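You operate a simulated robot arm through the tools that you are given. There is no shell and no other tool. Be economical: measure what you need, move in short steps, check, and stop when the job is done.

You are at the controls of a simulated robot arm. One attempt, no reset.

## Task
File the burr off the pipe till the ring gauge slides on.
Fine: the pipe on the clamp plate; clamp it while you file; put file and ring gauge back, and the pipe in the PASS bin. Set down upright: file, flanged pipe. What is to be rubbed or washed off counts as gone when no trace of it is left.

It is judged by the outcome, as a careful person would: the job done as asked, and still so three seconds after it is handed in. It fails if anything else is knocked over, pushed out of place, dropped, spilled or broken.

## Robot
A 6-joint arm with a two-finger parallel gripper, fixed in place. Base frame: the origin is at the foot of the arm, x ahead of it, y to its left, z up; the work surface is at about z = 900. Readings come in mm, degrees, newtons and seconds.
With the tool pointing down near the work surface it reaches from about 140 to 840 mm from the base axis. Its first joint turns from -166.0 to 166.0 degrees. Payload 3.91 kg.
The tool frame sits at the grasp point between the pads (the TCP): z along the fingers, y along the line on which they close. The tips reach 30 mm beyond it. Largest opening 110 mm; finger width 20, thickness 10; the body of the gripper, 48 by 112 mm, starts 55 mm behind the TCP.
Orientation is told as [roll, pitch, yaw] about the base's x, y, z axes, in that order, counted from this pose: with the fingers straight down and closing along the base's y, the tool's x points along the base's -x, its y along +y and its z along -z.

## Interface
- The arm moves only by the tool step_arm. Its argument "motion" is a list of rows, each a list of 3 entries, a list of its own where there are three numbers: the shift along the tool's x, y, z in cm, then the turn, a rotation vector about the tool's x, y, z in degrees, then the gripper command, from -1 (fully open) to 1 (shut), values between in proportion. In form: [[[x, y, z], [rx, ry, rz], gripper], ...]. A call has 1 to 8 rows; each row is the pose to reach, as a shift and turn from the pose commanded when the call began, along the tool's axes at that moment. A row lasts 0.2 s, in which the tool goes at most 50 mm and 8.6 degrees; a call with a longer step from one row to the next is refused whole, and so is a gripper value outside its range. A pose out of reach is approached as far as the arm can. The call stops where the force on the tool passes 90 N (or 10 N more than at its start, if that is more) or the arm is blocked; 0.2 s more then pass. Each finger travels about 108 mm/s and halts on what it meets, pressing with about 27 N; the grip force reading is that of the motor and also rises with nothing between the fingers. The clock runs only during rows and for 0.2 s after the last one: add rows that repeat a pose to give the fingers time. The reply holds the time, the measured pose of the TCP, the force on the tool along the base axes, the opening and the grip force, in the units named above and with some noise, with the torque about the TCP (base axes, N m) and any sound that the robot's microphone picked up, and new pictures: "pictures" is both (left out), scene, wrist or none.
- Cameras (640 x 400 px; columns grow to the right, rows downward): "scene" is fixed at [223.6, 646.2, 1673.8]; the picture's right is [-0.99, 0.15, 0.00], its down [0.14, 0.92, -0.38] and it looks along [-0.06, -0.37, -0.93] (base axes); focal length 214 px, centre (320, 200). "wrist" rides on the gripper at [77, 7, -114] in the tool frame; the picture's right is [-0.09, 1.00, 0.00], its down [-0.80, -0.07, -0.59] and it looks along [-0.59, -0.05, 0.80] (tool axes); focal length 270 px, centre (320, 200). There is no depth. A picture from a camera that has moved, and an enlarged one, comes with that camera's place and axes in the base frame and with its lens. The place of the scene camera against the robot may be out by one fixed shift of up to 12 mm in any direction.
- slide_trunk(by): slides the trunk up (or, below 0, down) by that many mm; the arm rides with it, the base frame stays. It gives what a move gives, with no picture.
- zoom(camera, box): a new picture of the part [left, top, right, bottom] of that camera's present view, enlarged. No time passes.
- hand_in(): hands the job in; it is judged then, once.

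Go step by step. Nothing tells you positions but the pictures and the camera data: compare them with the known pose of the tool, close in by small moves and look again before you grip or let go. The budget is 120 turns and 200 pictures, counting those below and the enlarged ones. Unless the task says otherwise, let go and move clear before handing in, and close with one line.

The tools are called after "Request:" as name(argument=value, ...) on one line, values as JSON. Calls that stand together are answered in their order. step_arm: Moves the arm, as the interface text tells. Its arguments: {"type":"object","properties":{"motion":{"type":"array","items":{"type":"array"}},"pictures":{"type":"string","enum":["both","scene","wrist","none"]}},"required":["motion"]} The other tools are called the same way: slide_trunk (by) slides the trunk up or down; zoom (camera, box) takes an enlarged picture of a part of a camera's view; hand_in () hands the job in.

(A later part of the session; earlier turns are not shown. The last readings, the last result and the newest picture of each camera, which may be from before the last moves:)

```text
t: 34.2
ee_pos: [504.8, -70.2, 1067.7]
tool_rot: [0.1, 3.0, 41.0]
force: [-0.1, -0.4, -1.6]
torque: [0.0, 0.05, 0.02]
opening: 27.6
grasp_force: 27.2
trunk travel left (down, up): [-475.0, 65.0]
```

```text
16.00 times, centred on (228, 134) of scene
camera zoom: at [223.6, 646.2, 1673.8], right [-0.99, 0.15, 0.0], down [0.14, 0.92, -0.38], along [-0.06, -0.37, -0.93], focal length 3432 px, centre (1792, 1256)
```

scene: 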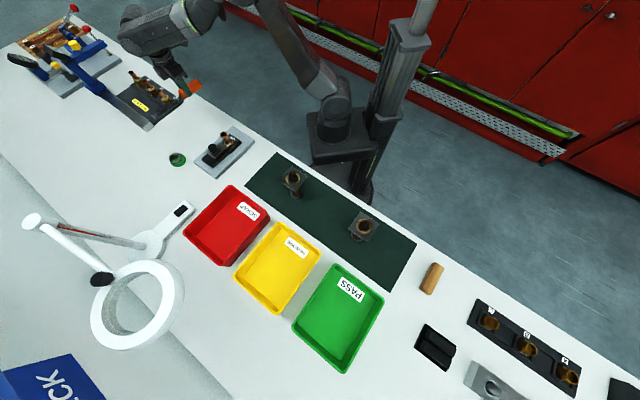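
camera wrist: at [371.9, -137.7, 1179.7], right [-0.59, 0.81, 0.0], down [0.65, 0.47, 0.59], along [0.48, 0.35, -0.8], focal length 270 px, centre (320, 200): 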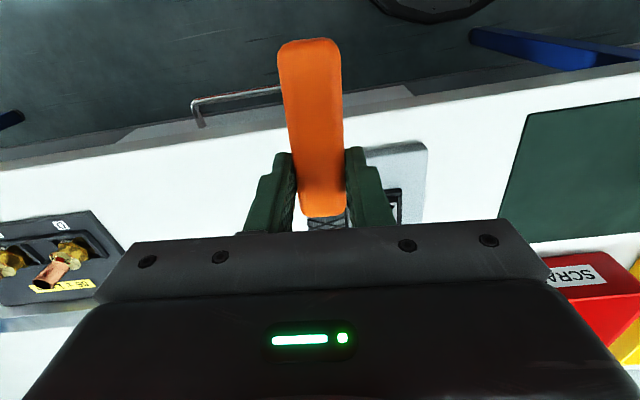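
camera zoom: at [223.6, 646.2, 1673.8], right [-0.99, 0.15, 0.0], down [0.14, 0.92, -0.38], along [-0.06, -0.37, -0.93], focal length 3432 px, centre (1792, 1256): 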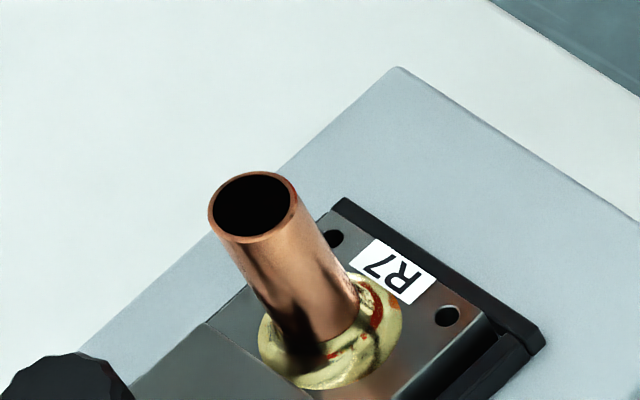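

The burr is completely gone. Now returning the file to its place, tipped so it lies level; first hovering.

Request:
step_arm(motion=[[[-1.5, -3.5, 0.2], [0, 0.8, 0], 1], [[-3.0, -7, 0.4], [0, 1.6, 0], 1], [[-4.8, -10, 0.6], [0, 2.5, 0], 1], [[-6.2, -12.1, 2.5], [0, 2.5, 0], 1], [[-6.4, -12.1, 5], [0, 2.5, 0], 1], [[-6.54, -12.1, 7.5], [0, 2.5, 0], 1], [[-6.54, -12.1, 7.5], [0, 2.5, 0], 1]], pictures="wrist")

Request:
zoom(camera="scene", box=[140, 80, 240, 155])

```text
t: 35.8
ee_pos: [627.8, -121.4, 988.8]
tool_rot: [0.1, 5.4, 41.0]
force: [1.4, -0.7, -1.6]
torque: [-0.02, 0.03, 0.03]
opening: 28.0
grasp_force: 26.6
trunk travel left (down, up): [-475.0, 65.0]
camera wrist: at [574.1, -160.6, 1108.8], right [-0.59, 0.81, -0.01], down [0.69, 0.51, 0.51], along [0.42, 0.3, -0.86], focal length 270 px, centre (320, 200)
```

wrist: 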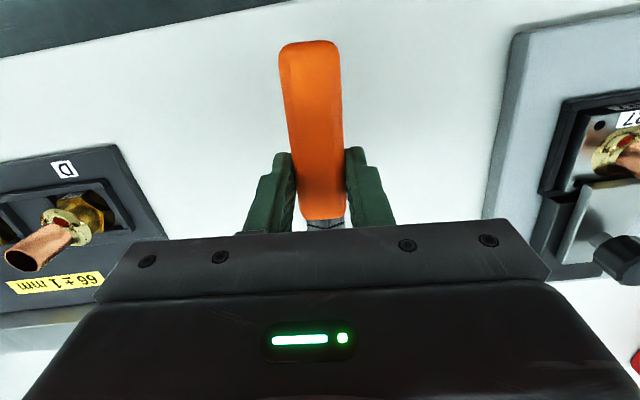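

```text
5.33 times, centred on (190, 118) of scene
camera zoom: at [223.6, 646.2, 1673.8], right [-0.99, 0.15, 0.0], down [0.14, 0.92, -0.38], along [-0.06, -0.37, -0.93], focal length 1144 px, centre (1013, 640)
```

zoom: 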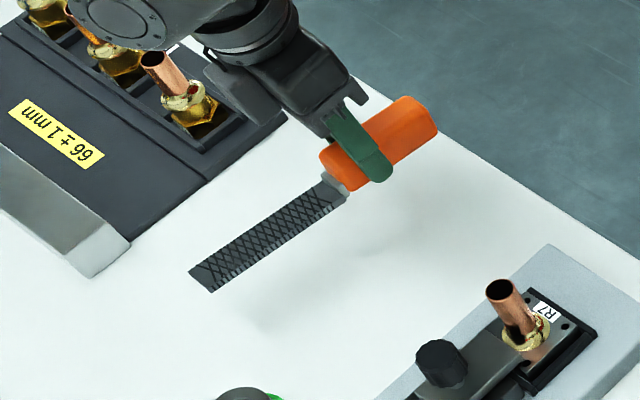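

The file is over its spot; lowering to the bench.

Request:
step_arm(motion=[[[-0.4, 0, 2.5], [0, 0, 0], 1], [[-0.65, 0, 4.5], [0, 0, 0], 1], [[-0.67, 0, 4.8], [0, 0, 0], 1], [[-0.67, 0, 4.8], [0, 0, 0], 1]], pictures="none")

Request:
zoom(camera="scene", box=[140, 80, 240, 155])

```text
t: 36.8
ee_pos: [631.4, -119.0, 940.8]
tool_rot: [0.0, 5.6, 41.0]
force: [-0.2, -0.7, -1.4]
torque: [-0.02, 0.01, 0.02]
opening: 27.7
grasp_force: 26.8
trunk travel left (down, up): [-475.0, 65.0]
```

```text
5.33 times, centred on (190, 118) of scene
camera zoom: at [223.6, 646.2, 1673.8], right [-0.99, 0.15, 0.0], down [0.14, 0.92, -0.38], along [-0.06, -0.37, -0.93], focal length 1144 px, centre (1013, 640)
```

zoom: 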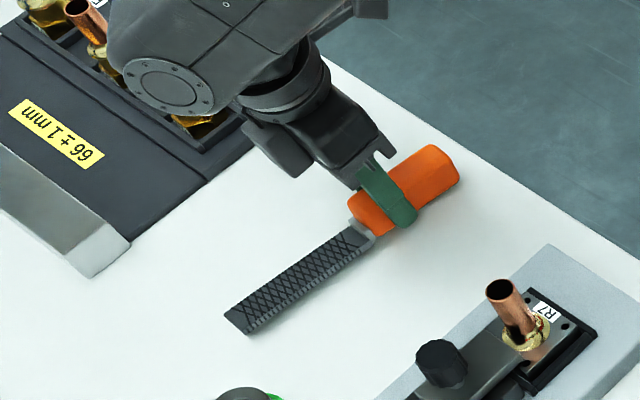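

Request:
step_arm(motion=[[[-0.0, 0, 0.2], [0, 0, 0], 1], [[0.0, 0, 0.35], [0, 0, 0], 1], [[0.0, 0, 0.35], [0, 0, 0], 1]], pictures="none")

Request:
step_arm(motion=[[[-0.0, 0, 0.1], [0, 0, 0], 1], [[0.0, 0, 0.1], [0, 0, 0], 1]], pictures="none")

```text
t: 37.6
ee_pos: [630.6, -120.5, 936.3]
tool_rot: [0.0, 5.6, 41.0]
force: [0.7, -0.3, -2.5]
torque: [0.0, -0.02, -0.01]
opening: 27.7
grasp_force: 26.3
trunk travel left (down, up): [-475.0, 65.0]
```

```text
t: 38.2
ee_pos: [630.8, -120.3, 936.7]
tool_rot: [-0.1, 5.4, 41.1]
force: [0.4, 0.5, 5.0]
torque: [-0.15, 0.34, 0.02]
opening: 27.6
grasp_force: 27.1
trunk travel left (down, up): [-475.0, 65.0]
```

Contact at the handle's rear; pressing 1 mm to level it, then opening.

Request:
step_arm(motion=[[[-0.0, 0, 0.1], [0, 0, 0], 1], [[0, 0, 0.1], [0, 0, 0], 0.6], [[0, 0, 0.05], [0, 0, 0], 0.2], [[0, 0, 0], [0, 0, 0], 0.1]], pictures="none")

Request:
step_arm(motion=[[[0, 0, -3], [0, 0, 0], 0.1], [[0, 0, -7], [0, -1.5, 0], 0], [[0, 0, -11], [0, -3.5, 0], 0], [[0, 0, -15], [0, -5.5, 0], 0], [[0, 0, -15], [0, -5.5, 0], 0]], pictures="none")

Request:
zoom(camera="scene", box=[140, 80, 240, 155])

```text
t: 39.2
ee_pos: [630.5, -119.6, 937.4]
tool_rot: [0.1, 5.5, 40.9]
force: [0.7, 0.2, 0.5]
torque: [-0.05, 0.01, 0.02]
opening: 49.5
grasp_force: 0.2
trunk travel left (down, up): [-475.0, 65.0]
```

```text
t: 40.4
ee_pos: [640.1, -113.4, 1085.1]
tool_rot: [0.0, 0.1, 41.0]
force: [0.2, -0.2, -0.3]
torque: [-0.01, -0.01, 0.04]
opening: 55.0
grasp_force: 0.1
trunk travel left (down, up): [-475.0, 65.0]
```

```text
5.33 times, centred on (190, 118) of scene
camera zoom: at [223.6, 646.2, 1673.8], right [-0.99, 0.15, 0.0], down [0.14, 0.92, -0.38], along [-0.06, -0.37, -0.93], focal length 1144 px, centre (1013, 640)
```

zoom: 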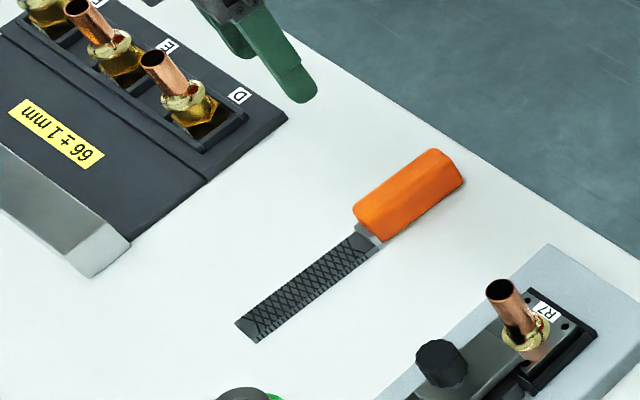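

The file is back where it was. Next, the ring gauge near (731, 74): hovering for a close look.

Request:
step_arm(motion=[[[-2.7, 2.0, 0], [0, 0, 0], -0.5], [[-5.5, 4.0, 1], [0, 0, 0], -1], [[-8.2, 6.0, 3], [0, 0, 0], -1], [[-11, 8.1, 4.5], [0, 0, 0], -1], [[-11, 8.1, 4.5], [0, 0, 0], -1]], pictures="wrist")

Request:
zoom(camera="wrist", box=[240, 100, 400, 220])

Request:
zoom(camera="scene", box=[156, 135, 204, 171])

```text
t: 41.6
ee_pos: [671.0, 19.7, 1039.1]
tool_rot: [0.0, 0.0, 41.0]
force: [-0.9, 0.3, 0.7]
torque: [0.02, 0.01, 0.0]
opening: 109.8
grasp_force: 0.0
trunk travel left (down, up): [-475.0, 65.0]
camera wrist: at [608.7, -25.5, 1152.5], right [-0.59, 0.81, 0.0], down [0.65, 0.47, 0.59], along [0.48, 0.35, -0.8], focal length 270 px, centre (320, 200)
```

wrist: 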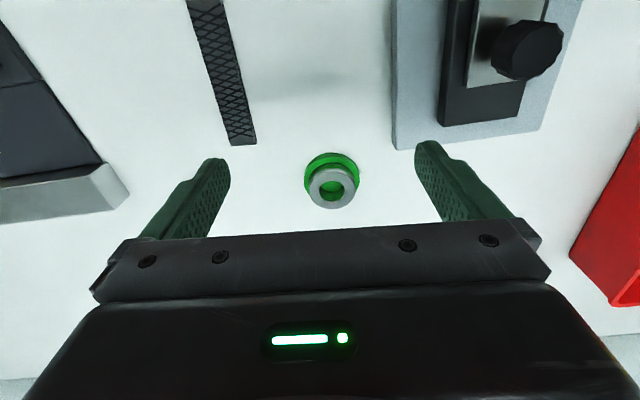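

```text
3.33 times, centred on (320, 160) of wrist
camera zoom: at [608.7, -25.5, 1152.5], right [-0.59, 0.81, 0.0], down [0.65, 0.47, 0.59], along [0.48, 0.35, -0.8], focal length 901 px, centre (320, 333)
```

zoom: 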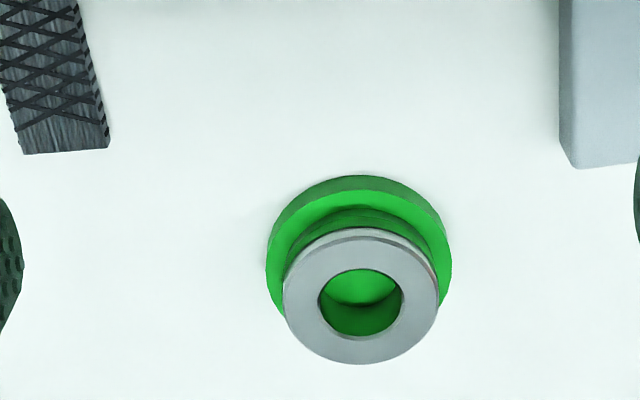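

```text
11.11 times, centred on (180, 153) of scene
camera zoom: at [223.6, 646.2, 1673.8], right [-0.99, 0.15, 0.0], down [0.14, 0.92, -0.38], along [-0.06, -0.37, -0.93], focal length 2383 px, centre (1876, 722)
```

zoom: 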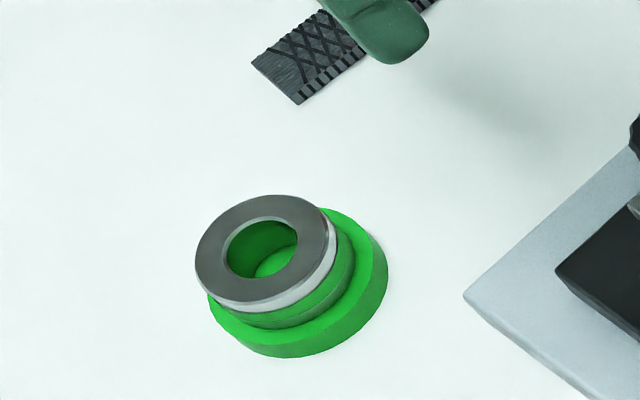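

The ring gauge sits at about (725, 75), OD ≈45 mm, bore ≈25 mm, top z≈930. Moving directly above it.

Request:
step_arm(motion=[[[-2.6, 0.2, 1.3], [0, 0, 0], -0.6], [[-5.1, 0.4, 2.6], [0, 0, 0], -0.4], [[-7.7, 0.6, 4.8], [0, 0, 0], -0.4], [[-7.7, 0.6, 4.8], [0, 0, 0], -0.4]], pictures="wrist")

Request:
zoom(camera="wrist", box=[240, 100, 400, 220])

```text
t: 42.6
ee_pos: [726.4, 76.2, 992.4]
tool_rot: [0.0, 0.1, 41.1]
force: [1.0, 0.0, 0.1]
torque: [0.02, 0.01, -0.01]
opening: 77.0
grasp_force: 0.0
trunk travel left (down, up): [-475.0, 65.0]
camera wrist: at [663.8, 30.1, 1105.0], right [-0.59, 0.81, 0.0], down [0.65, 0.47, 0.59], along [0.48, 0.35, -0.8], focal length 270 px, centre (320, 200)
```

wrist: 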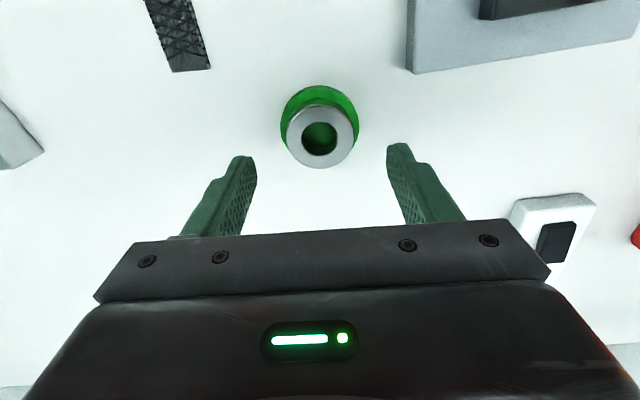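

```text
3.33 times, centred on (320, 160) of wrist
camera zoom: at [663.8, 30.1, 1105.0], right [-0.59, 0.81, 0.0], down [0.65, 0.47, 0.59], along [0.48, 0.35, -0.8], focal length 901 px, centre (320, 333)
```

zoom: 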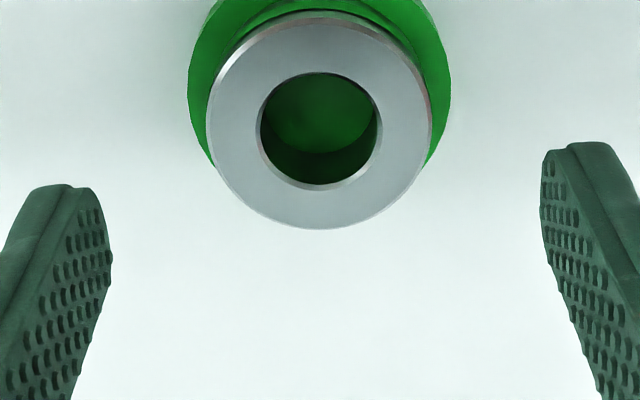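

Centred over the ring. Descending to z≈946 and closing gently.

Request:
step_arm(motion=[[[0, 0, 2.5], [0, 0, 0], -0.4], [[0, 0, 4.2], [0, 0, 0], -0.4], [[0, 0, 4.65], [0, 0, 0], -0.2], [[0, 0, 4.65], [0, 0, 0], 0.3], [[0, 0, 4.65], [0, 0, 0], 1], [[0, 0, 4.65], [0, 0, 0], 1], [[0, 0, 4.65], [0, 0, 0], 1]], pictures="none")

Request:
zoom(camera="scene", box=[156, 135, 204, 171])

```text
t: 44.2
ee_pos: [727.9, 77.0, 946.1]
tool_rot: [0.1, 0.0, 41.0]
force: [-0.6, -0.4, -0.9]
torque: [0.0, -0.03, -0.03]
opening: 45.2
grasp_force: 27.0
trunk travel left (down, up): [-475.0, 65.0]
```

```text
11.11 times, centred on (180, 153) of scene
camera zoom: at [223.6, 646.2, 1673.8], right [-0.99, 0.15, 0.0], down [0.14, 0.92, -0.38], along [-0.06, -0.37, -0.93], focal length 2383 px, centre (1876, 722)
```

zoom: 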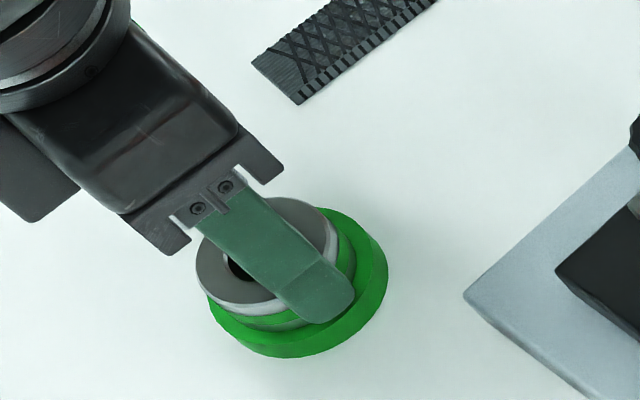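

Gripped at 45.2 mm. Lifting slowly to see what comes up.

Request:
step_arm(motion=[[[0, 0, -0.7], [0, 0, 0], 1], [[0, 0, -2], [0, 0, 0], 1], [[0, 0, -4], [0, 0, 0], 1], [[0, 0, -4], [0, 0, 0], 1]], pictures="none")

Request:
zoom(camera="scene", box=[156, 130, 204, 166])

```text
t: 45.2
ee_pos: [726.8, 76.3, 985.0]
tool_rot: [0.0, 0.0, 40.9]
force: [0.0, 0.1, -0.9]
torque: [-0.01, 0.02, 0.02]
opening: 44.9
grasp_force: 26.7
trunk travel left (down, up): [-475.0, 65.0]
```

```text
11.11 times, centred on (180, 148) of scene
camera zoom: at [223.6, 646.2, 1673.8], right [-0.99, 0.15, 0.0], down [0.14, 0.92, -0.38], along [-0.06, -0.37, -0.93], focal length 2383 px, centre (1876, 778)
```

zoom: 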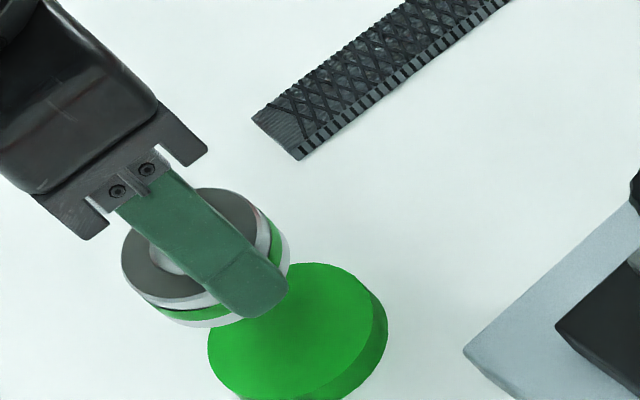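

The ring lifts off its green stand. Carrying it up and over to near the pipe for a precise look at the pipe top.

Request:
step_arm(motion=[[[0, 0, -4], [0, 0, 0], 1], [[4, 1.9, -7], [0, 0, 0], 1], [[8.3, 4.0, -7.5], [0, 0, 0], 1], [[12.6, 6.1, -7.5], [0, 0, 0], 1], [[16.8, 8.1, -7.5], [0, 0, 0], 1], [[21, 10.1, -7.5], [0, 0, 0], 1], [[24.4, 11.7, -7.5], [0, 0, 0], 1], [[24.4, 11.7, -7.5], [0, 0, 0], 1]], pictures="wrist")

Request:
zoom(camera="wrist", box=[240, 110, 400, 230])

```text
refused: row 2 steps farther than a row can; nothing moved
```

```text
3.33 times, centred on (320, 170) of wrist
camera zoom: at [663.0, 30.5, 1098.7], right [-0.59, 0.81, 0.0], down [0.65, 0.47, 0.59], along [0.48, 0.35, -0.8], focal length 901 px, centre (320, 300)
```

zoom: 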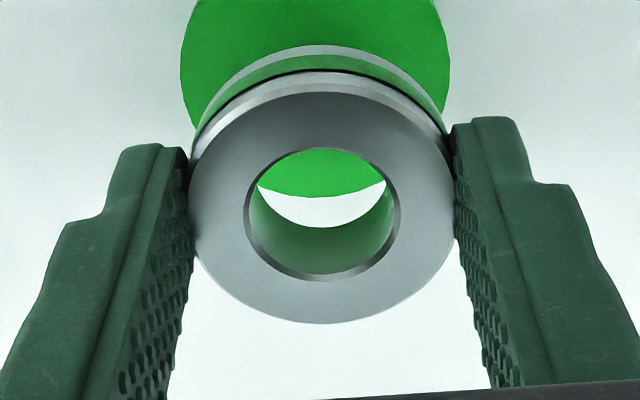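

Refused only for a step slightly too long; re-sending with smaller steps.

Request:
step_arm(motion=[[[0, 0, -4], [0, 0, 0], 1], [[3.4, 1.6, -7], [0, 0, 0], 1], [[7.6, 3.7, -7.5], [0, 0, 0], 1], [[11.8, 5.7, -7.5], [0, 0, 0], 1], [[16.0, 7.7, -7.5], [0, 0, 0], 1], [[20.2, 9.7, -7.5], [0, 0, 0], 1], [[24.4, 11.7, -7.5], [0, 0, 0], 1], [[24.4, 11.7, -7.5], [0, 0, 0], 1]], pictures="wrist")

Request:
zoom(camera="wrist", box=[240, 110, 400, 230])

```text
t: 47.0
ee_pos: [461.5, 5.2, 1061.1]
tool_rot: [0.0, 0.0, 41.0]
force: [0.0, -0.4, -1.5]
torque: [0.01, -0.01, 0.02]
opening: 45.1
grasp_force: 27.2
trunk travel left (down, up): [-475.0, 65.0]
camera wrist: at [399.5, -41.6, 1172.8], right [-0.59, 0.81, 0.0], down [0.65, 0.47, 0.59], along [0.48, 0.35, -0.8], focal length 270 px, centre (320, 200)
```

wrist: 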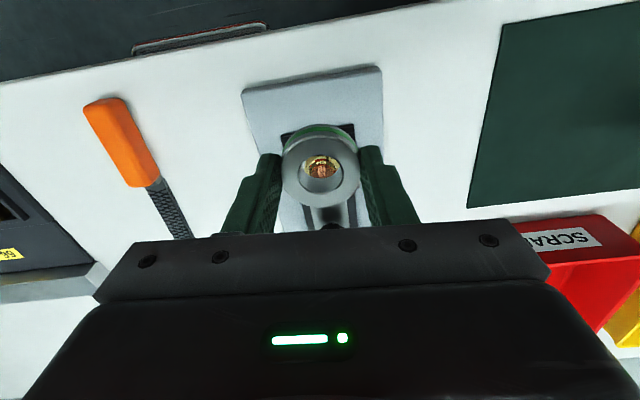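

```text
3.33 times, centred on (320, 170) of wrist
camera zoom: at [399.5, -41.6, 1172.8], right [-0.59, 0.81, 0.0], down [0.65, 0.47, 0.59], along [0.48, 0.35, -0.8], focal length 901 px, centre (320, 300)
```

zoom: 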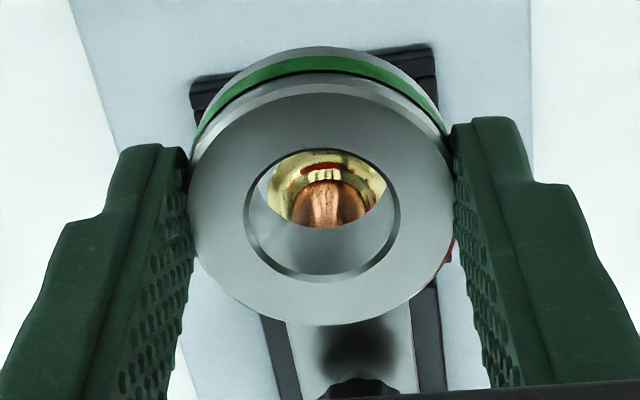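

The ring hides the pipe top, so I'll go 95 mm forward to see the pipe behind the ring.

Request:
step_arm(motion=[[[-3.2, -0.1, 0], [0, 0, 0], 1], [[-6.4, -0.3, 0], [0, 0, 0], 1], [[-9.5, -0.4, 0], [0, 0, 0], 1], [[-9.5, -0.4, 0], [0, 0, 0], 1]], pictures="none")

Request:
zoom(camera="wrist", box=[240, 20, 400, 140])

```text
t: 48.0
ee_pos: [536.5, 64.6, 1061.4]
tool_rot: [0.0, -0.1, 41.0]
force: [0.7, -0.4, -2.0]
torque: [0.03, -0.01, -0.01]
opening: 44.9
grasp_force: 26.9
trunk travel left (down, up): [-475.0, 65.0]
```

```text
3.33 times, centred on (320, 80) of wrist
camera zoom: at [474.0, 18.2, 1174.7], right [-0.59, 0.81, 0.0], down [0.65, 0.47, 0.59], along [0.48, 0.35, -0.8], focal length 901 px, centre (320, 600)
```

zoom: 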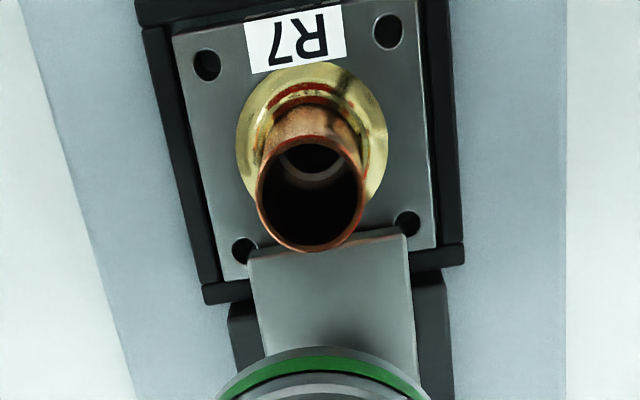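

The pipe rim is at about 36 mm behind the ring centre, 21.8 mm OD versus ~24.7 bore. I'll move over it and lower to just above the rim.

Request:
step_arm(motion=[[[1.8, 0.1, 0], [0, 0, 0], 1], [[3.6, 0.13, 0], [0, 0, 0], 1], [[3.6, 0.13, 2], [0, 0, 0], 1], [[3.6, 0.13, 3.5], [0, 0, 0], 1], [[3.6, 0.13, 3.5], [0, 0, 0], 1]], pictures="none")

Request:
zoom(camera="wrist", box=[260, 110, 380, 200])

Request:
zoom(camera="scene", box=[208, 112, 256, 148])

```text
t: 49.2
ee_pos: [510.3, 40.9, 1025.5]
tool_rot: [0.0, 0.0, 40.9]
force: [0.1, -0.3, -1.7]
torque: [0.04, -0.01, -0.01]
opening: 45.0
grasp_force: 26.3
trunk travel left (down, up): [-475.0, 65.0]
```

```text
4.44 times, centred on (320, 155) of wrist
camera zoom: at [448.1, -4.6, 1138.8], right [-0.59, 0.81, 0.0], down [0.65, 0.47, 0.59], along [0.48, 0.35, -0.8], focal length 1201 px, centre (320, 400)
```

zoom: 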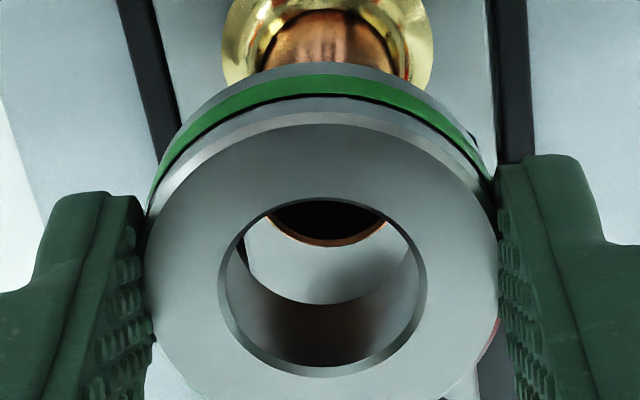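

```text
11.11 times, centred on (232, 130) of scene
camera zoom: at [223.6, 646.2, 1673.8], right [-0.99, 0.15, 0.0], down [0.14, 0.92, -0.38], along [-0.06, -0.37, -0.93], focal length 2383 px, centre (1298, 978)
```

zoom: 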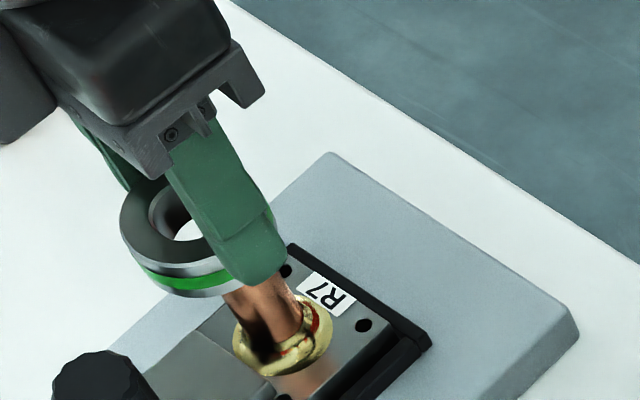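

Alignment looks within about 1 mm. Lowering gently to feel whether the ring goes on.

Request:
step_arm(motion=[[[0.06, 0.02, 0.4], [0, 0, 0], 1], [[0.06, 0.02, 0.7], [0, 0, 0], 1], [[0.06, 0.02, 1.0], [0, 0, 0], 1], [[0.06, 0.02, 1.0], [0, 0, 0], 1]], pictures="none")

Request:
zoom(camera="wrist", box=[260, 110, 380, 200])

```text
t: 50.2
ee_pos: [510.3, 41.8, 1016.3]
tool_rot: [-0.1, -0.2, 41.0]
force: [2.4, 0.3, 19.9]
torque: [-0.08, 0.12, 0.02]
opening: 45.0
grasp_force: 27.2
trunk travel left (down, up): [-475.0, 65.0]
```

```text
4.44 times, centred on (320, 155) of wrist
camera zoom: at [447.4, -4.7, 1130.3], right [-0.59, 0.81, 0.0], down [0.65, 0.47, 0.6], along [0.48, 0.35, -0.8], focal length 1201 px, centre (320, 400)
```

zoom: 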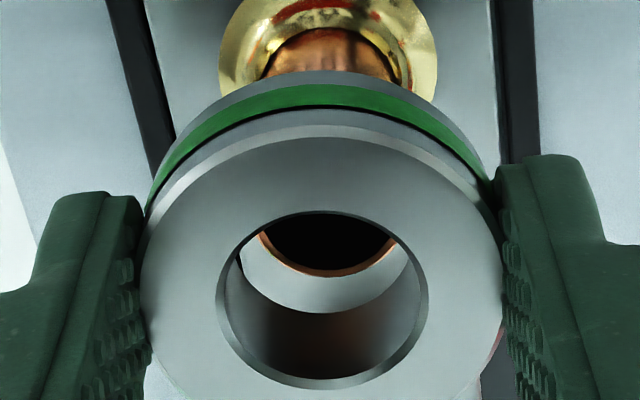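

The ring hit the rim: the view shows the pipe about 4 mm toward the camera side of the bore. I'll lift, shift 4 mm, and try again.

Request:
step_arm(motion=[[[0, 0, -0.6], [0, 0, 0], 1], [[0.42, 0, -0.6], [0, 0, 0], 1], [[0.42, 0, -0.6], [0, 0, 0], 1]], pictures="none")

Request:
zoom(camera="wrist", box=[260, 110, 380, 200])

```text
t: 51.0
ee_pos: [506.5, 40.0, 1022.3]
tool_rot: [0.0, 0.0, 41.1]
force: [0.1, -0.5, -1.9]
torque: [0.0, 0.01, -0.04]
opening: 44.8
grasp_force: 26.8
trunk travel left (down, up): [-475.0, 65.0]
```

```text
4.44 times, centred on (320, 155) of wrist
camera zoom: at [444.6, -7.1, 1135.7], right [-0.59, 0.81, 0.0], down [0.65, 0.47, 0.59], along [0.48, 0.35, -0.8], focal length 1201 px, centre (320, 400)
```

zoom: 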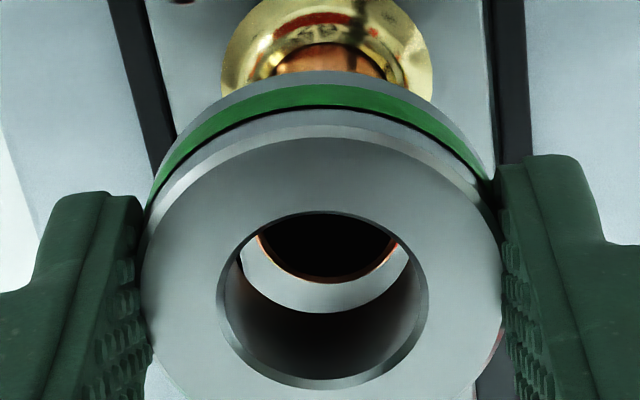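

Request:
step_arm(motion=[[[0, 0, 0.5], [0, 0, 0], 1], [[0, 0, 0.8], [0, 0, 0], 1], [[0, 0, 1.1], [0, 0, 0], 1], [[0, 0, 1.1], [0, 0, 0], 1]], pictures="none")

Request:
zoom(camera="wrist", box=[260, 110, 380, 200])

```text
t: 52.0
ee_pos: [506.0, 39.6, 1012.9]
tool_rot: [0.0, 0.1, 41.0]
force: [-0.3, 0.6, -1.7]
torque: [-0.02, 0.0, 0.04]
opening: 44.7
grasp_force: 27.2
trunk travel left (down, up): [-475.0, 65.0]
```

```text
4.44 times, centred on (320, 155) of wrist
camera zoom: at [444.0, -7.7, 1125.5], right [-0.59, 0.81, 0.0], down [0.65, 0.47, 0.59], along [0.48, 0.35, -0.8], focal length 1201 px, centre (320, 400)
```

zoom: 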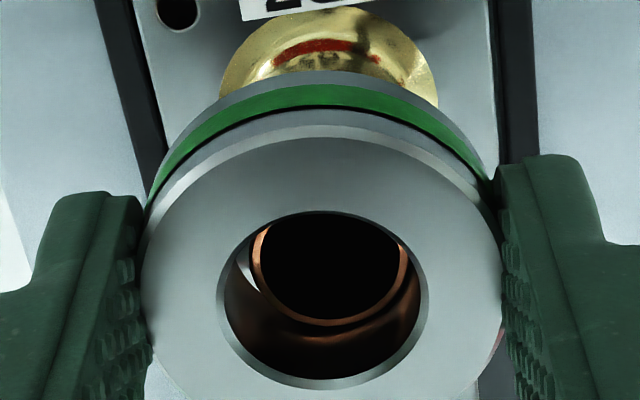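

The ring is sliding onto the pipe with no force. Centring slightly and continuing down.

Request:
step_arm(motion=[[[0, 0.05, 0.3], [0, 0, 0], 1], [[0, 0.06, 0.6], [0, 0, 0], 1], [[0, 0.06, 0.9], [0, 0, 0], 1], [[0, 0.06, 0.9], [0, 0, 0], 1]], pictures="none")

Request:
zoom(camera="scene", box=[208, 116, 256, 152])

Request:
zoom(camera="wrist", box=[260, 110, 380, 200])

```text
t: 53.0
ee_pos: [505.8, 38.8, 1002.7]
tool_rot: [0.1, -0.1, 40.9]
force: [-0.1, 0.1, -2.7]
torque: [-0.01, 0.04, 0.0]
opening: 44.9
grasp_force: 26.8
trunk travel left (down, up): [-475.0, 65.0]
```

```text
11.11 times, centred on (232, 134) of scene
camera zoom: at [223.6, 646.2, 1673.8], right [-0.99, 0.15, 0.0], down [0.14, 0.92, -0.38], along [-0.06, -0.37, -0.93], focal length 2383 px, centre (1298, 933)
```

zoom: 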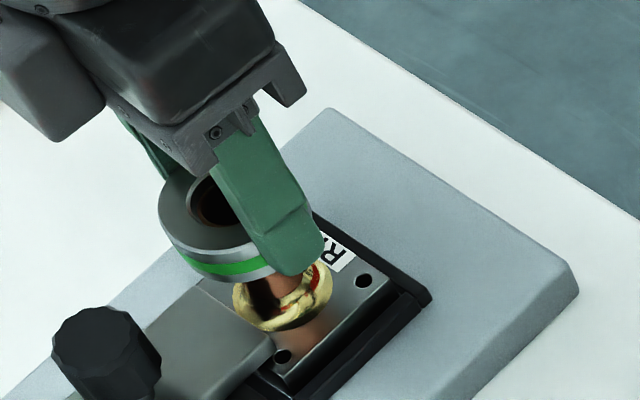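

```text
4.44 times, centred on (320, 155) of wrist
camera zoom: at [443.8, -7.0, 1116.0], right [-0.59, 0.81, 0.0], down [0.65, 0.47, 0.59], along [0.48, 0.35, -0.8], focal length 1201 px, centre (320, 400)
```

zoom: 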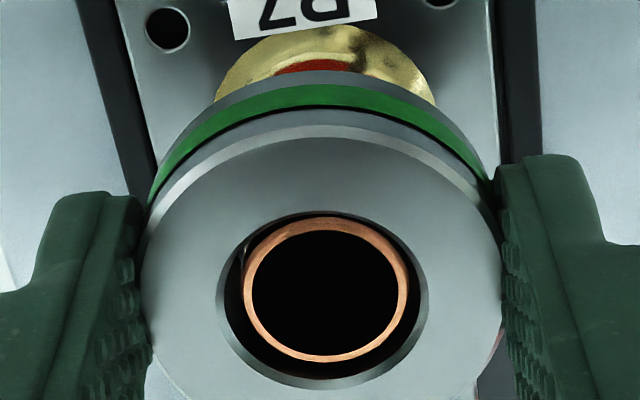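

The ring is well on the pipe with clearance all round. A few mm more until it seats.

Request:
step_arm(motion=[[[0, 0, 0.3], [0, 0, 0], 1], [[0, 0, 0.6], [0, 0, 0], 1], [[0, 0, 0.6], [0, 0, 0], 1]], pictures="none")

Request:
step_arm(motion=[[[0, 0, 0.3], [0, 0, 0], 1], [[0, 0, 0.6], [0, 0, 0], 1], [[0, 0, 0.6], [0, 0, 0], 1]], pictures="none")

Request:
zoom(camera="scene", box=[208, 116, 256, 152])

```text
t: 53.8
ee_pos: [506.4, 40.4, 996.0]
tool_rot: [0.0, 0.0, 41.0]
force: [0.0, 0.1, -2.6]
torque: [0.04, 0.01, 0.02]
opening: 44.8
grasp_force: 26.8
trunk travel left (down, up): [-475.0, 65.0]
```

```text
t: 54.6
ee_pos: [507.5, 39.8, 989.9]
tool_rot: [0.0, -0.1, 41.0]
force: [-0.4, 0.6, -1.8]
torque: [0.0, -0.01, -0.01]
opening: 44.9
grasp_force: 26.6
trunk travel left (down, up): [-475.0, 65.0]
```

```text
11.11 times, centred on (232, 134) of scene
camera zoom: at [223.6, 646.2, 1673.8], right [-0.99, 0.15, 0.0], down [0.14, 0.92, -0.38], along [-0.06, -0.37, -0.93], focal length 2383 px, centre (1298, 933)
```

zoom: 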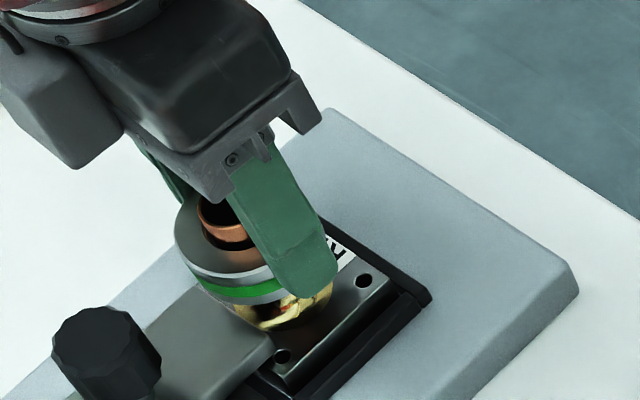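

The gauge slides fully on. Lifting it off straight up.

Request:
step_arm(motion=[[[0, 0, -1], [0, 0, 0], 1], [[0, 0, -2.5], [0, 0, 0], 1], [[0, 0, -4.5], [0, 0, 0], 1], [[0, 0, -7.5], [0, 0, 0], 1], [[0, 0, -7.5], [0, 0, 0], 1]], pictures="wrist")

```text
t: 55.8
ee_pos: [505.2, 39.1, 1066.5]
tool_rot: [0.0, 0.0, 41.0]
force: [0.8, -0.3, -1.6]
torque: [0.01, -0.02, -0.01]
opening: 44.9
grasp_force: 27.5
trunk travel left (down, up): [-475.0, 65.0]
camera wrist: at [442.7, -7.3, 1179.6], right [-0.59, 0.81, 0.0], down [0.65, 0.47, 0.59], along [0.48, 0.35, -0.8], focal length 270 px, centre (320, 200)
```

wrist: 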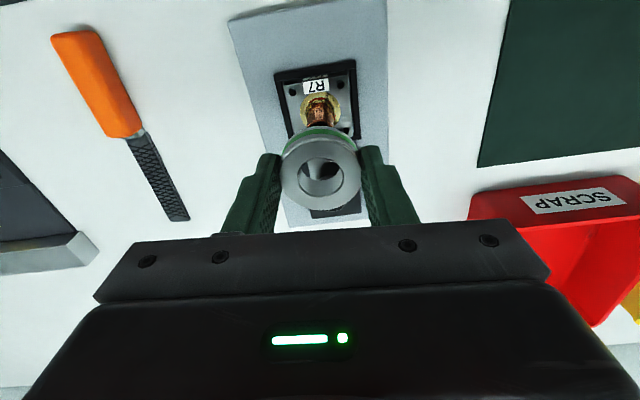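

Carrying the ring back over its stand.

Request:
step_arm(motion=[[[-3.6, -2.2, 0], [0, 0, 0], 1], [[-7.3, -4.4, 0], [0, 0, 0], 1], [[-11, -6.7, 0.5], [0, 0, 0], 1], [[-14.6, -8.9, 2], [0, 0, 0], 1], [[-17.2, -10.5, 4.5], [0, 0, 0], 1], [[-19.0, -11.6, 7], [0, 0, 0], 1], [[-19.2, -11.73, 8.6], [0, 0, 0], 1], [[-19.2, -11.73, 8.6], [0, 0, 0], 1]], pictures="none")

Request:
zoom(camera="wrist", box=[240, 100, 400, 220])

Request:
zoom(camera="scene", box=[156, 130, 204, 166])

```text
t: 57.6
ee_pos: [728.6, 77.2, 978.8]
tool_rot: [0.0, 0.0, 40.9]
force: [1.4, -0.6, -2.1]
torque: [-0.03, 0.03, 0.01]
opening: 44.8
grasp_force: 26.6
trunk travel left (down, up): [-475.0, 65.0]
```

```text
3.33 times, centred on (320, 160) of wrist
camera zoom: at [665.9, 30.7, 1092.2], right [-0.59, 0.81, 0.0], down [0.65, 0.47, 0.59], along [0.48, 0.35, -0.8], focal length 901 px, centre (320, 333)
```

zoom: 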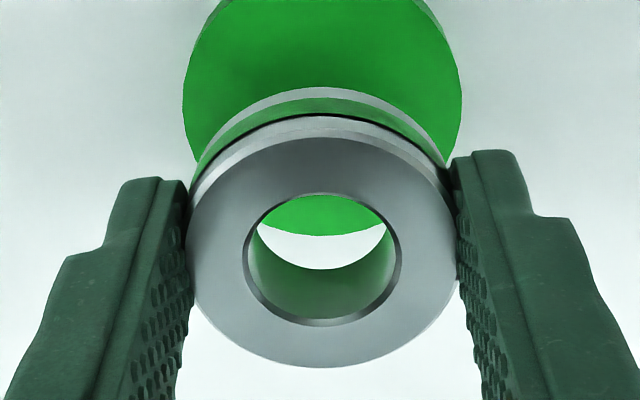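

```text
11.11 times, centred on (180, 148) of scene
camera zoom: at [223.6, 646.2, 1673.8], right [-0.99, 0.15, 0.0], down [0.14, 0.92, -0.38], along [-0.06, -0.37, -0.93], focal length 2383 px, centre (1876, 778)
```

zoom: 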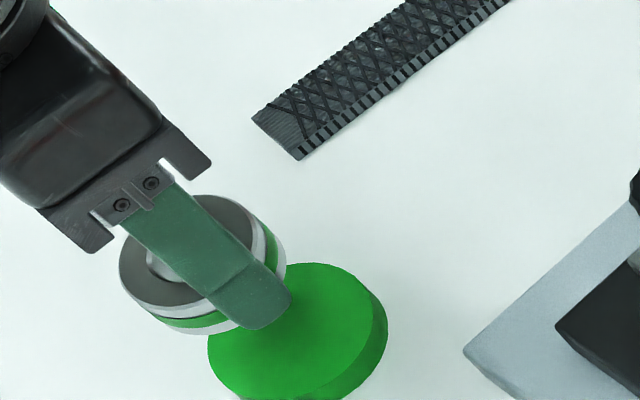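

Aligned with the stand. Lowering until it touches.

Request:
step_arm(motion=[[[0, 0, 1.5], [0, 0, 0], 1], [[0, 0, 2.8], [0, 0, 0], 1], [[0, 0, 3.3], [0, 0, 0], 1], [[0, 0, 3.3], [0, 0, 0], 1]], pictures="none")

Request:
step_arm(motion=[[[0, 0, 0.1], [0, 0, 0], 1], [[0, 0, 0.15], [0, 0, 0], 1]], pictures="none")

Request:
zoom(camera="scene", box=[156, 135, 204, 171])

```text
t: 58.6
ee_pos: [727.3, 76.2, 946.3]
tool_rot: [-0.1, 0.0, 40.9]
force: [-0.2, 0.0, -2.0]
torque: [-0.02, -0.03, -0.02]
opening: 44.8
grasp_force: 26.5
trunk travel left (down, up): [-475.0, 65.0]
```

```text
t: 59.2
ee_pos: [729.2, 76.2, 945.2]
tool_rot: [0.0, 0.0, 41.0]
force: [-0.4, -0.6, -1.5]
torque: [0.01, -0.01, 0.0]
opening: 44.9
grasp_force: 26.8
trunk travel left (down, up): [-475.0, 65.0]
```

```text
11.11 times, centred on (180, 153) of scene
camera zoom: at [223.6, 646.2, 1673.8], right [-0.99, 0.15, 0.0], down [0.14, 0.92, -0.38], along [-0.06, -0.37, -0.93], focal length 2383 px, centre (1876, 722)
```

zoom: 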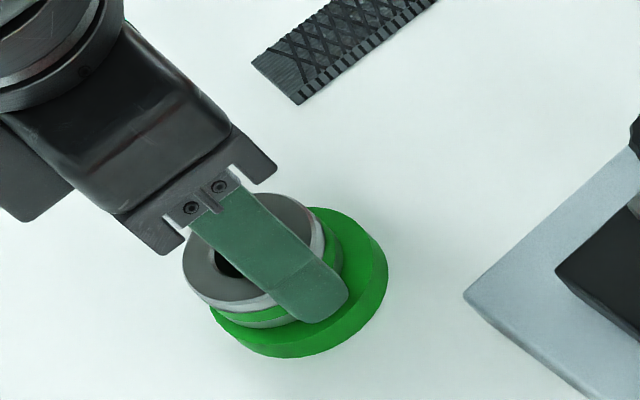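

Request:
step_arm(motion=[[[0, 0, 0.1], [0, 0, 0], 1], [[0, 0, 0.2], [0, 0, 0], 1]], pictures="none")

Request:
step_arm(motion=[[[0, 0, 0.1], [0, 0, 0], 1], [[0, 0, 0.1], [0, 0, 0], 1]], pictures="none")

```text
t: 59.8
ee_pos: [728.3, 75.8, 943.1]
tool_rot: [-0.1, 0.0, 41.0]
force: [0.9, 0.2, -2.0]
torque: [-0.01, 0.0, -0.01]
opening: 44.9
grasp_force: 26.8
trunk travel left (down, up): [-475.0, 65.0]
```

```text
t: 60.4
ee_pos: [730.4, 77.6, 942.8]
tool_rot: [0.0, 0.0, 41.0]
force: [2.7, -0.6, 3.0]
torque: [0.07, -0.12, -0.06]
opening: 44.9
grasp_force: 27.0
trunk travel left (down, up): [-475.0, 65.0]
```

Touching. Releasing and rising.

Request:
step_arm(motion=[[[0, 0, 0], [0, 0, 0], 0.1], [[0, 0, 0], [0, 0, 0], -0.2], [[0, 0, -0.3], [0, 0, 0], -0.2], [[0, 0, -3], [0, 0, 0], -0.2], [[0, 0, -7], [0, 0, 0], -0.2], [[0, 0, -11], [0, 0, 0], -0.2]], pictures="none")

Request:
zoom(camera="scene", box=[156, 135, 204, 171])

```text
t: 61.8
ee_pos: [725.9, 75.7, 1053.1]
tool_rot: [0.0, 0.0, 40.9]
force: [0.0, -0.3, -0.3]
torque: [0.01, -0.02, -0.02]
opening: 66.3
grasp_force: 0.1
trunk travel left (down, up): [-475.0, 65.0]
```

```text
11.11 times, centred on (180, 153) of scene
camera zoom: at [223.6, 646.2, 1673.8], right [-0.99, 0.15, 0.0], down [0.14, 0.92, -0.38], along [-0.06, -0.37, -0.93], focal length 2383 px, centre (1876, 722)
```

zoom: 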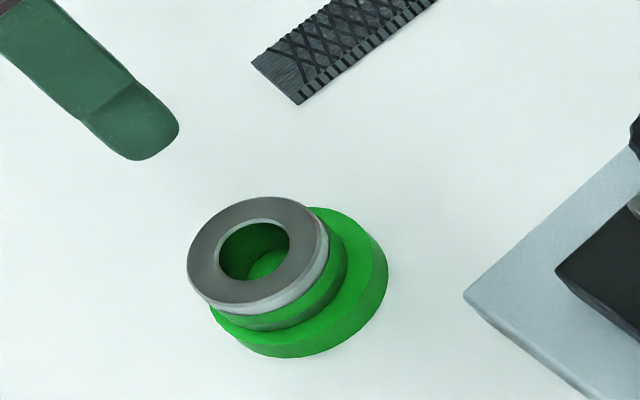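

The ring is back on its stand. Now to the clamp knob at about (551, 84.5) to release the pipe.

Request:
step_arm(motion=[[[2.6, 2.5, 0], [0, 0, -1], -0.2], [[5.5, 5.3, 0], [0, 0, -2], -0.2], [[8.6, 8.3, 0], [0, 0, -3], -0.2], [[11.6, 11.2, 0.5], [0, 0, -4], -0.2], [[12.6, 12.14, 2.5], [0, 0, -4.1], -0.2], [[12.6, 12.14, 2.5], [0, 0, -4.1], -0.2]], pictures="none")

Request:
zoom(camera="wrist", box=[220, 60, 420, 210])

```text
t: 63.2
ee_pos: [550.9, 87.2, 1027.1]
tool_rot: [0.0, -0.1, 45.0]
force: [-0.7, -1.1, 0.4]
torque: [0.03, 0.03, 0.0]
opening: 66.0
grasp_force: 0.1
trunk travel left (down, up): [-475.0, 65.0]
```

```text
2.67 times, centred on (320, 135) of wrist
camera zoom: at [492.8, 35.9, 1140.6], right [-0.64, 0.77, 0.0], down [0.62, 0.52, 0.59], along [0.46, 0.38, -0.8], focal length 721 px, centre (320, 373)
```

zoom: 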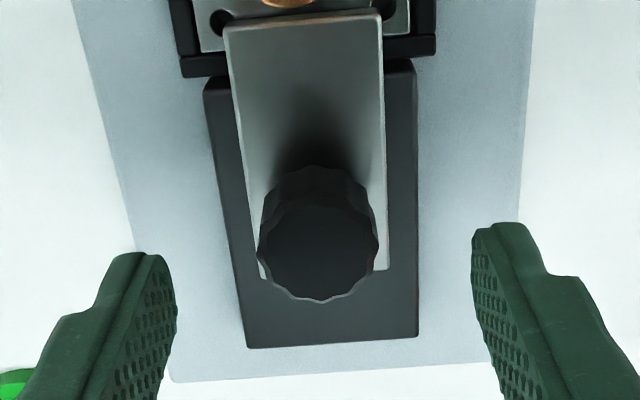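

Knob is centred laterally. Descending and gripping it.

Request:
step_arm(motion=[[[-0.3, 0, 2], [0, 0, 0], -0.2], [[-0.3, 0, 3.5], [0, 0, 0], -0.2], [[-0.3, 0, 3.5], [0, 0, 0], 0.4], [[-0.3, 0, 3.5], [0, 0, 0], 1], [[-0.3, 0, 3.5], [0, 0, 0], 1], [[-0.3, 0, 3.5], [0, 0, 0], 1]], pictures="wrist")

```text
t: 64.6
ee_pos: [555.5, 87.3, 992.3]
tool_rot: [0.0, -0.1, 45.1]
force: [0.6, -0.3, -1.2]
torque: [0.21, -0.68, -0.02]
opening: 29.6
grasp_force: 44.4
trunk travel left (down, up): [-475.0, 65.0]
camera wrist: at [495.5, 37.0, 1105.3], right [-0.64, 0.77, 0.0], down [0.62, 0.52, 0.59], along [0.46, 0.38, -0.8], focal length 270 px, centre (320, 200)
```

wrist: 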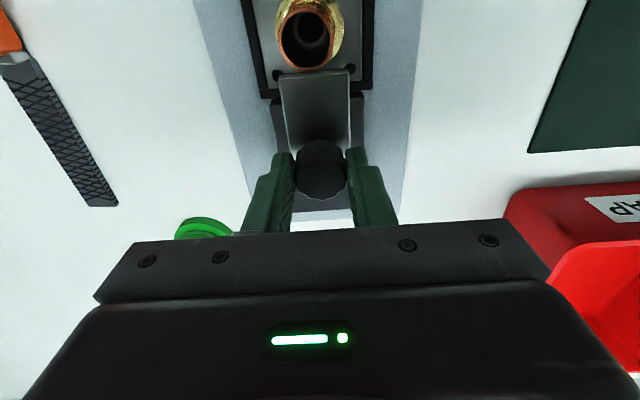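

Gripped. Pulling the slide back to its original open position.

Request:
step_arm(motion=[[[-0.7, 0, 0], [0, 0, 0], 1], [[-1.4, 0, 0], [0, 0, 0], 1], [[-2.1, 0, 0], [0, 0, 0], 1], [[-2.7, 0, 0], [0, 0, 0], 1], [[-2.7, 0, 0], [0, 0, 0], 1]], pictures="wrist")

```text
t: 65.8
ee_pos: [570.3, 103.9, 991.6]
tool_rot: [0.2, 0.2, 45.1]
force: [-26.2, -19.3, -9.4]
torque: [-0.89, 0.49, 0.05]
opening: 29.9
grasp_force: 45.5
trunk travel left (down, up): [-475.0, 65.0]
camera wrist: at [512.4, 53.5, 1105.9], right [-0.64, 0.77, 0.0], down [0.62, 0.52, 0.59], along [0.45, 0.38, -0.81], focal length 270 px, centre (320, 200)
```

wrist: 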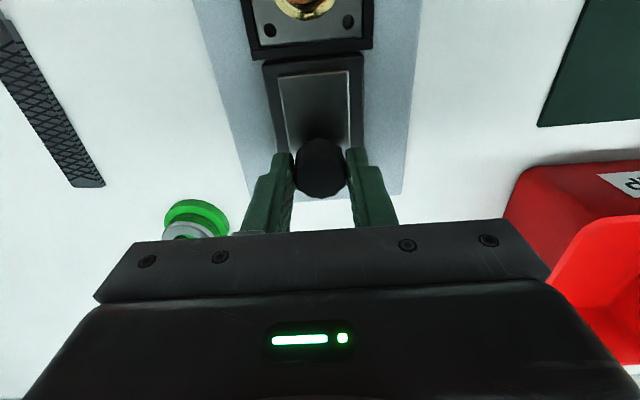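

The slide is fully open against its stop. Releasing, rising, and checking the PASS bin in the scene view.

Request:
step_arm(motion=[[[0.3, 0, 0], [0, 0, 0], 1], [[0.3, 0, 0], [0, 0, 0], 0.2], [[0.3, 0, 0], [0, 0, 0], 0.0], [[0.3, 0, -4], [0, 0, 0], 0], [[0.3, 0, -8], [0, 0, 0], 0], [[0.3, 0, -8], [0, 0, 0], 0]], pictures="none")

Request:
zoom(camera="scene", box=[270, 250, 410, 380])

Request:
zoom(camera="scene", box=[192, 116, 256, 164])

```text
t: 67.2
ee_pos: [573.3, 105.2, 1072.4]
tool_rot: [0.0, -0.1, 45.0]
force: [-0.5, 0.2, -0.1]
torque: [0.01, 0.02, 0.0]
opening: 55.0
grasp_force: 0.2
trunk travel left (down, up): [-475.0, 65.0]
```

```text
3.08 times, centred on (340, 315) of scene
camera zoom: at [223.6, 646.2, 1673.8], right [-0.99, 0.15, 0.0], down [0.14, 0.92, -0.38], along [-0.06, -0.37, -0.93], focal length 660 px, centre (258, -154)
```

zoom: 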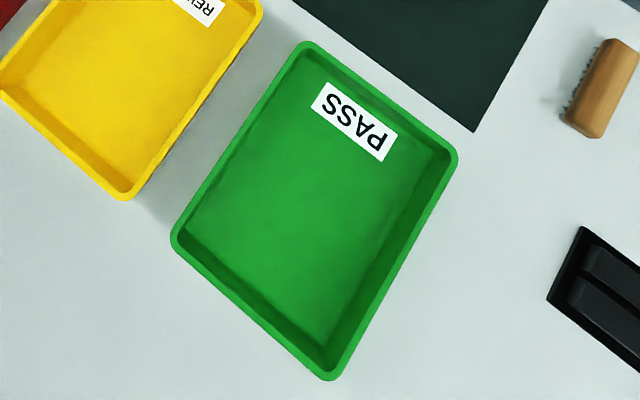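

```text
8.33 times, centred on (224, 140) of scene
camera zoom: at [223.6, 646.2, 1673.8], right [-0.99, 0.15, 0.0], down [0.14, 0.92, -0.38], along [-0.06, -0.37, -0.93], focal length 1787 px, centre (1120, 700)
```

zoom: 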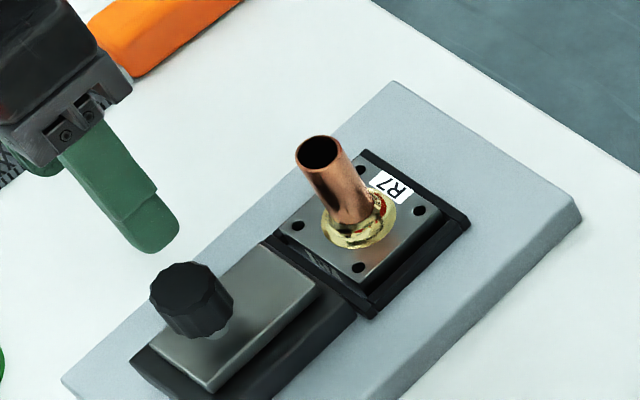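

Clamp open; pipe axis is at about (508, 42). Moving over it with the fingers ready.

Request:
step_arm(motion=[[[3, 0, 0], [0, 0, 0], 0], [[6, 0.1, 0.5], [0, 0, 0], 0], [[9.06, 0.13, 3], [0, 0, 0], 0], [[9.06, 0.13, 3], [0, 0, 0], 0]], pictures="none")

Request:
zoom(camera="wrist", box=[220, 60, 420, 210])

```text
t: 68.2
ee_pos: [506.3, 40.6, 1041.2]
tool_rot: [0.0, -0.1, 45.1]
force: [-0.4, -0.3, 0.3]
torque: [-0.04, -0.01, -0.02]
opening: 54.7
grasp_force: 0.1
trunk travel left (down, up): [-475.0, 65.0]
```

```text
2.67 times, centred on (320, 135) of wrist
camera zoom: at [448.3, -10.2, 1155.2], right [-0.64, 0.77, 0.0], down [0.62, 0.52, 0.59], along [0.46, 0.38, -0.8], focal length 721 px, centre (320, 373)
```

zoom: 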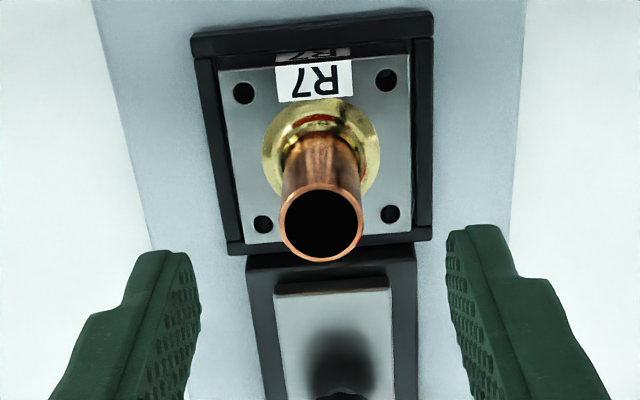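

Centred laterally; 3 mm forward correction. Descending to z≈978 and gripping the pipe.

Request:
step_arm(motion=[[[-0.3, 0.05, 2.5], [0, 0, 0], 0], [[-0.3, 0.05, 5], [0, 0, 0], 0], [[-0.3, 0.05, 6.3], [0, 0, 0], 0], [[-0.3, 0.05, 6.3], [0, 0, 0], 0.5], [[-0.3, 0.05, 6.3], [0, 0, 0], 1], [[-0.3, 0.05, 6.3], [0, 0, 0], 1], [[-0.3, 0.05, 6.3], [0, 0, 0], 1]], pictures="none")

Request:
zoom(camera="scene", box=[192, 116, 256, 164])

```text
t: 69.8
ee_pos: [508.7, 44.8, 977.5]
tool_rot: [0.0, 0.1, 45.2]
force: [0.8, 0.5, -0.2]
torque: [-0.11, -0.16, -0.02]
opening: 21.5
grasp_force: 26.9
trunk travel left (down, up): [-475.0, 65.0]
```

```text
8.33 times, centred on (224, 140) of scene
camera zoom: at [223.6, 646.2, 1673.8], right [-0.99, 0.15, 0.0], down [0.14, 0.92, -0.38], along [-0.06, -0.37, -0.93], focal length 1787 px, centre (1120, 700)
```

zoom: 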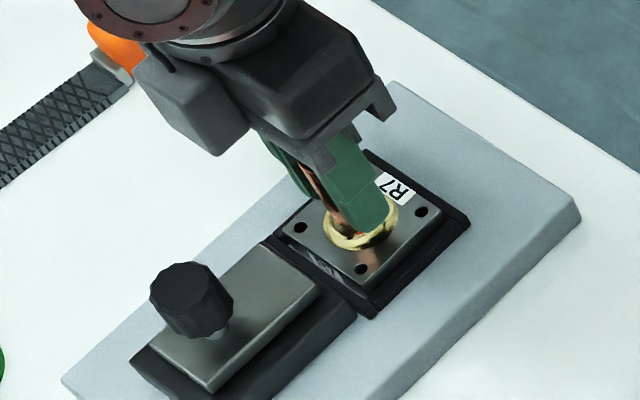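

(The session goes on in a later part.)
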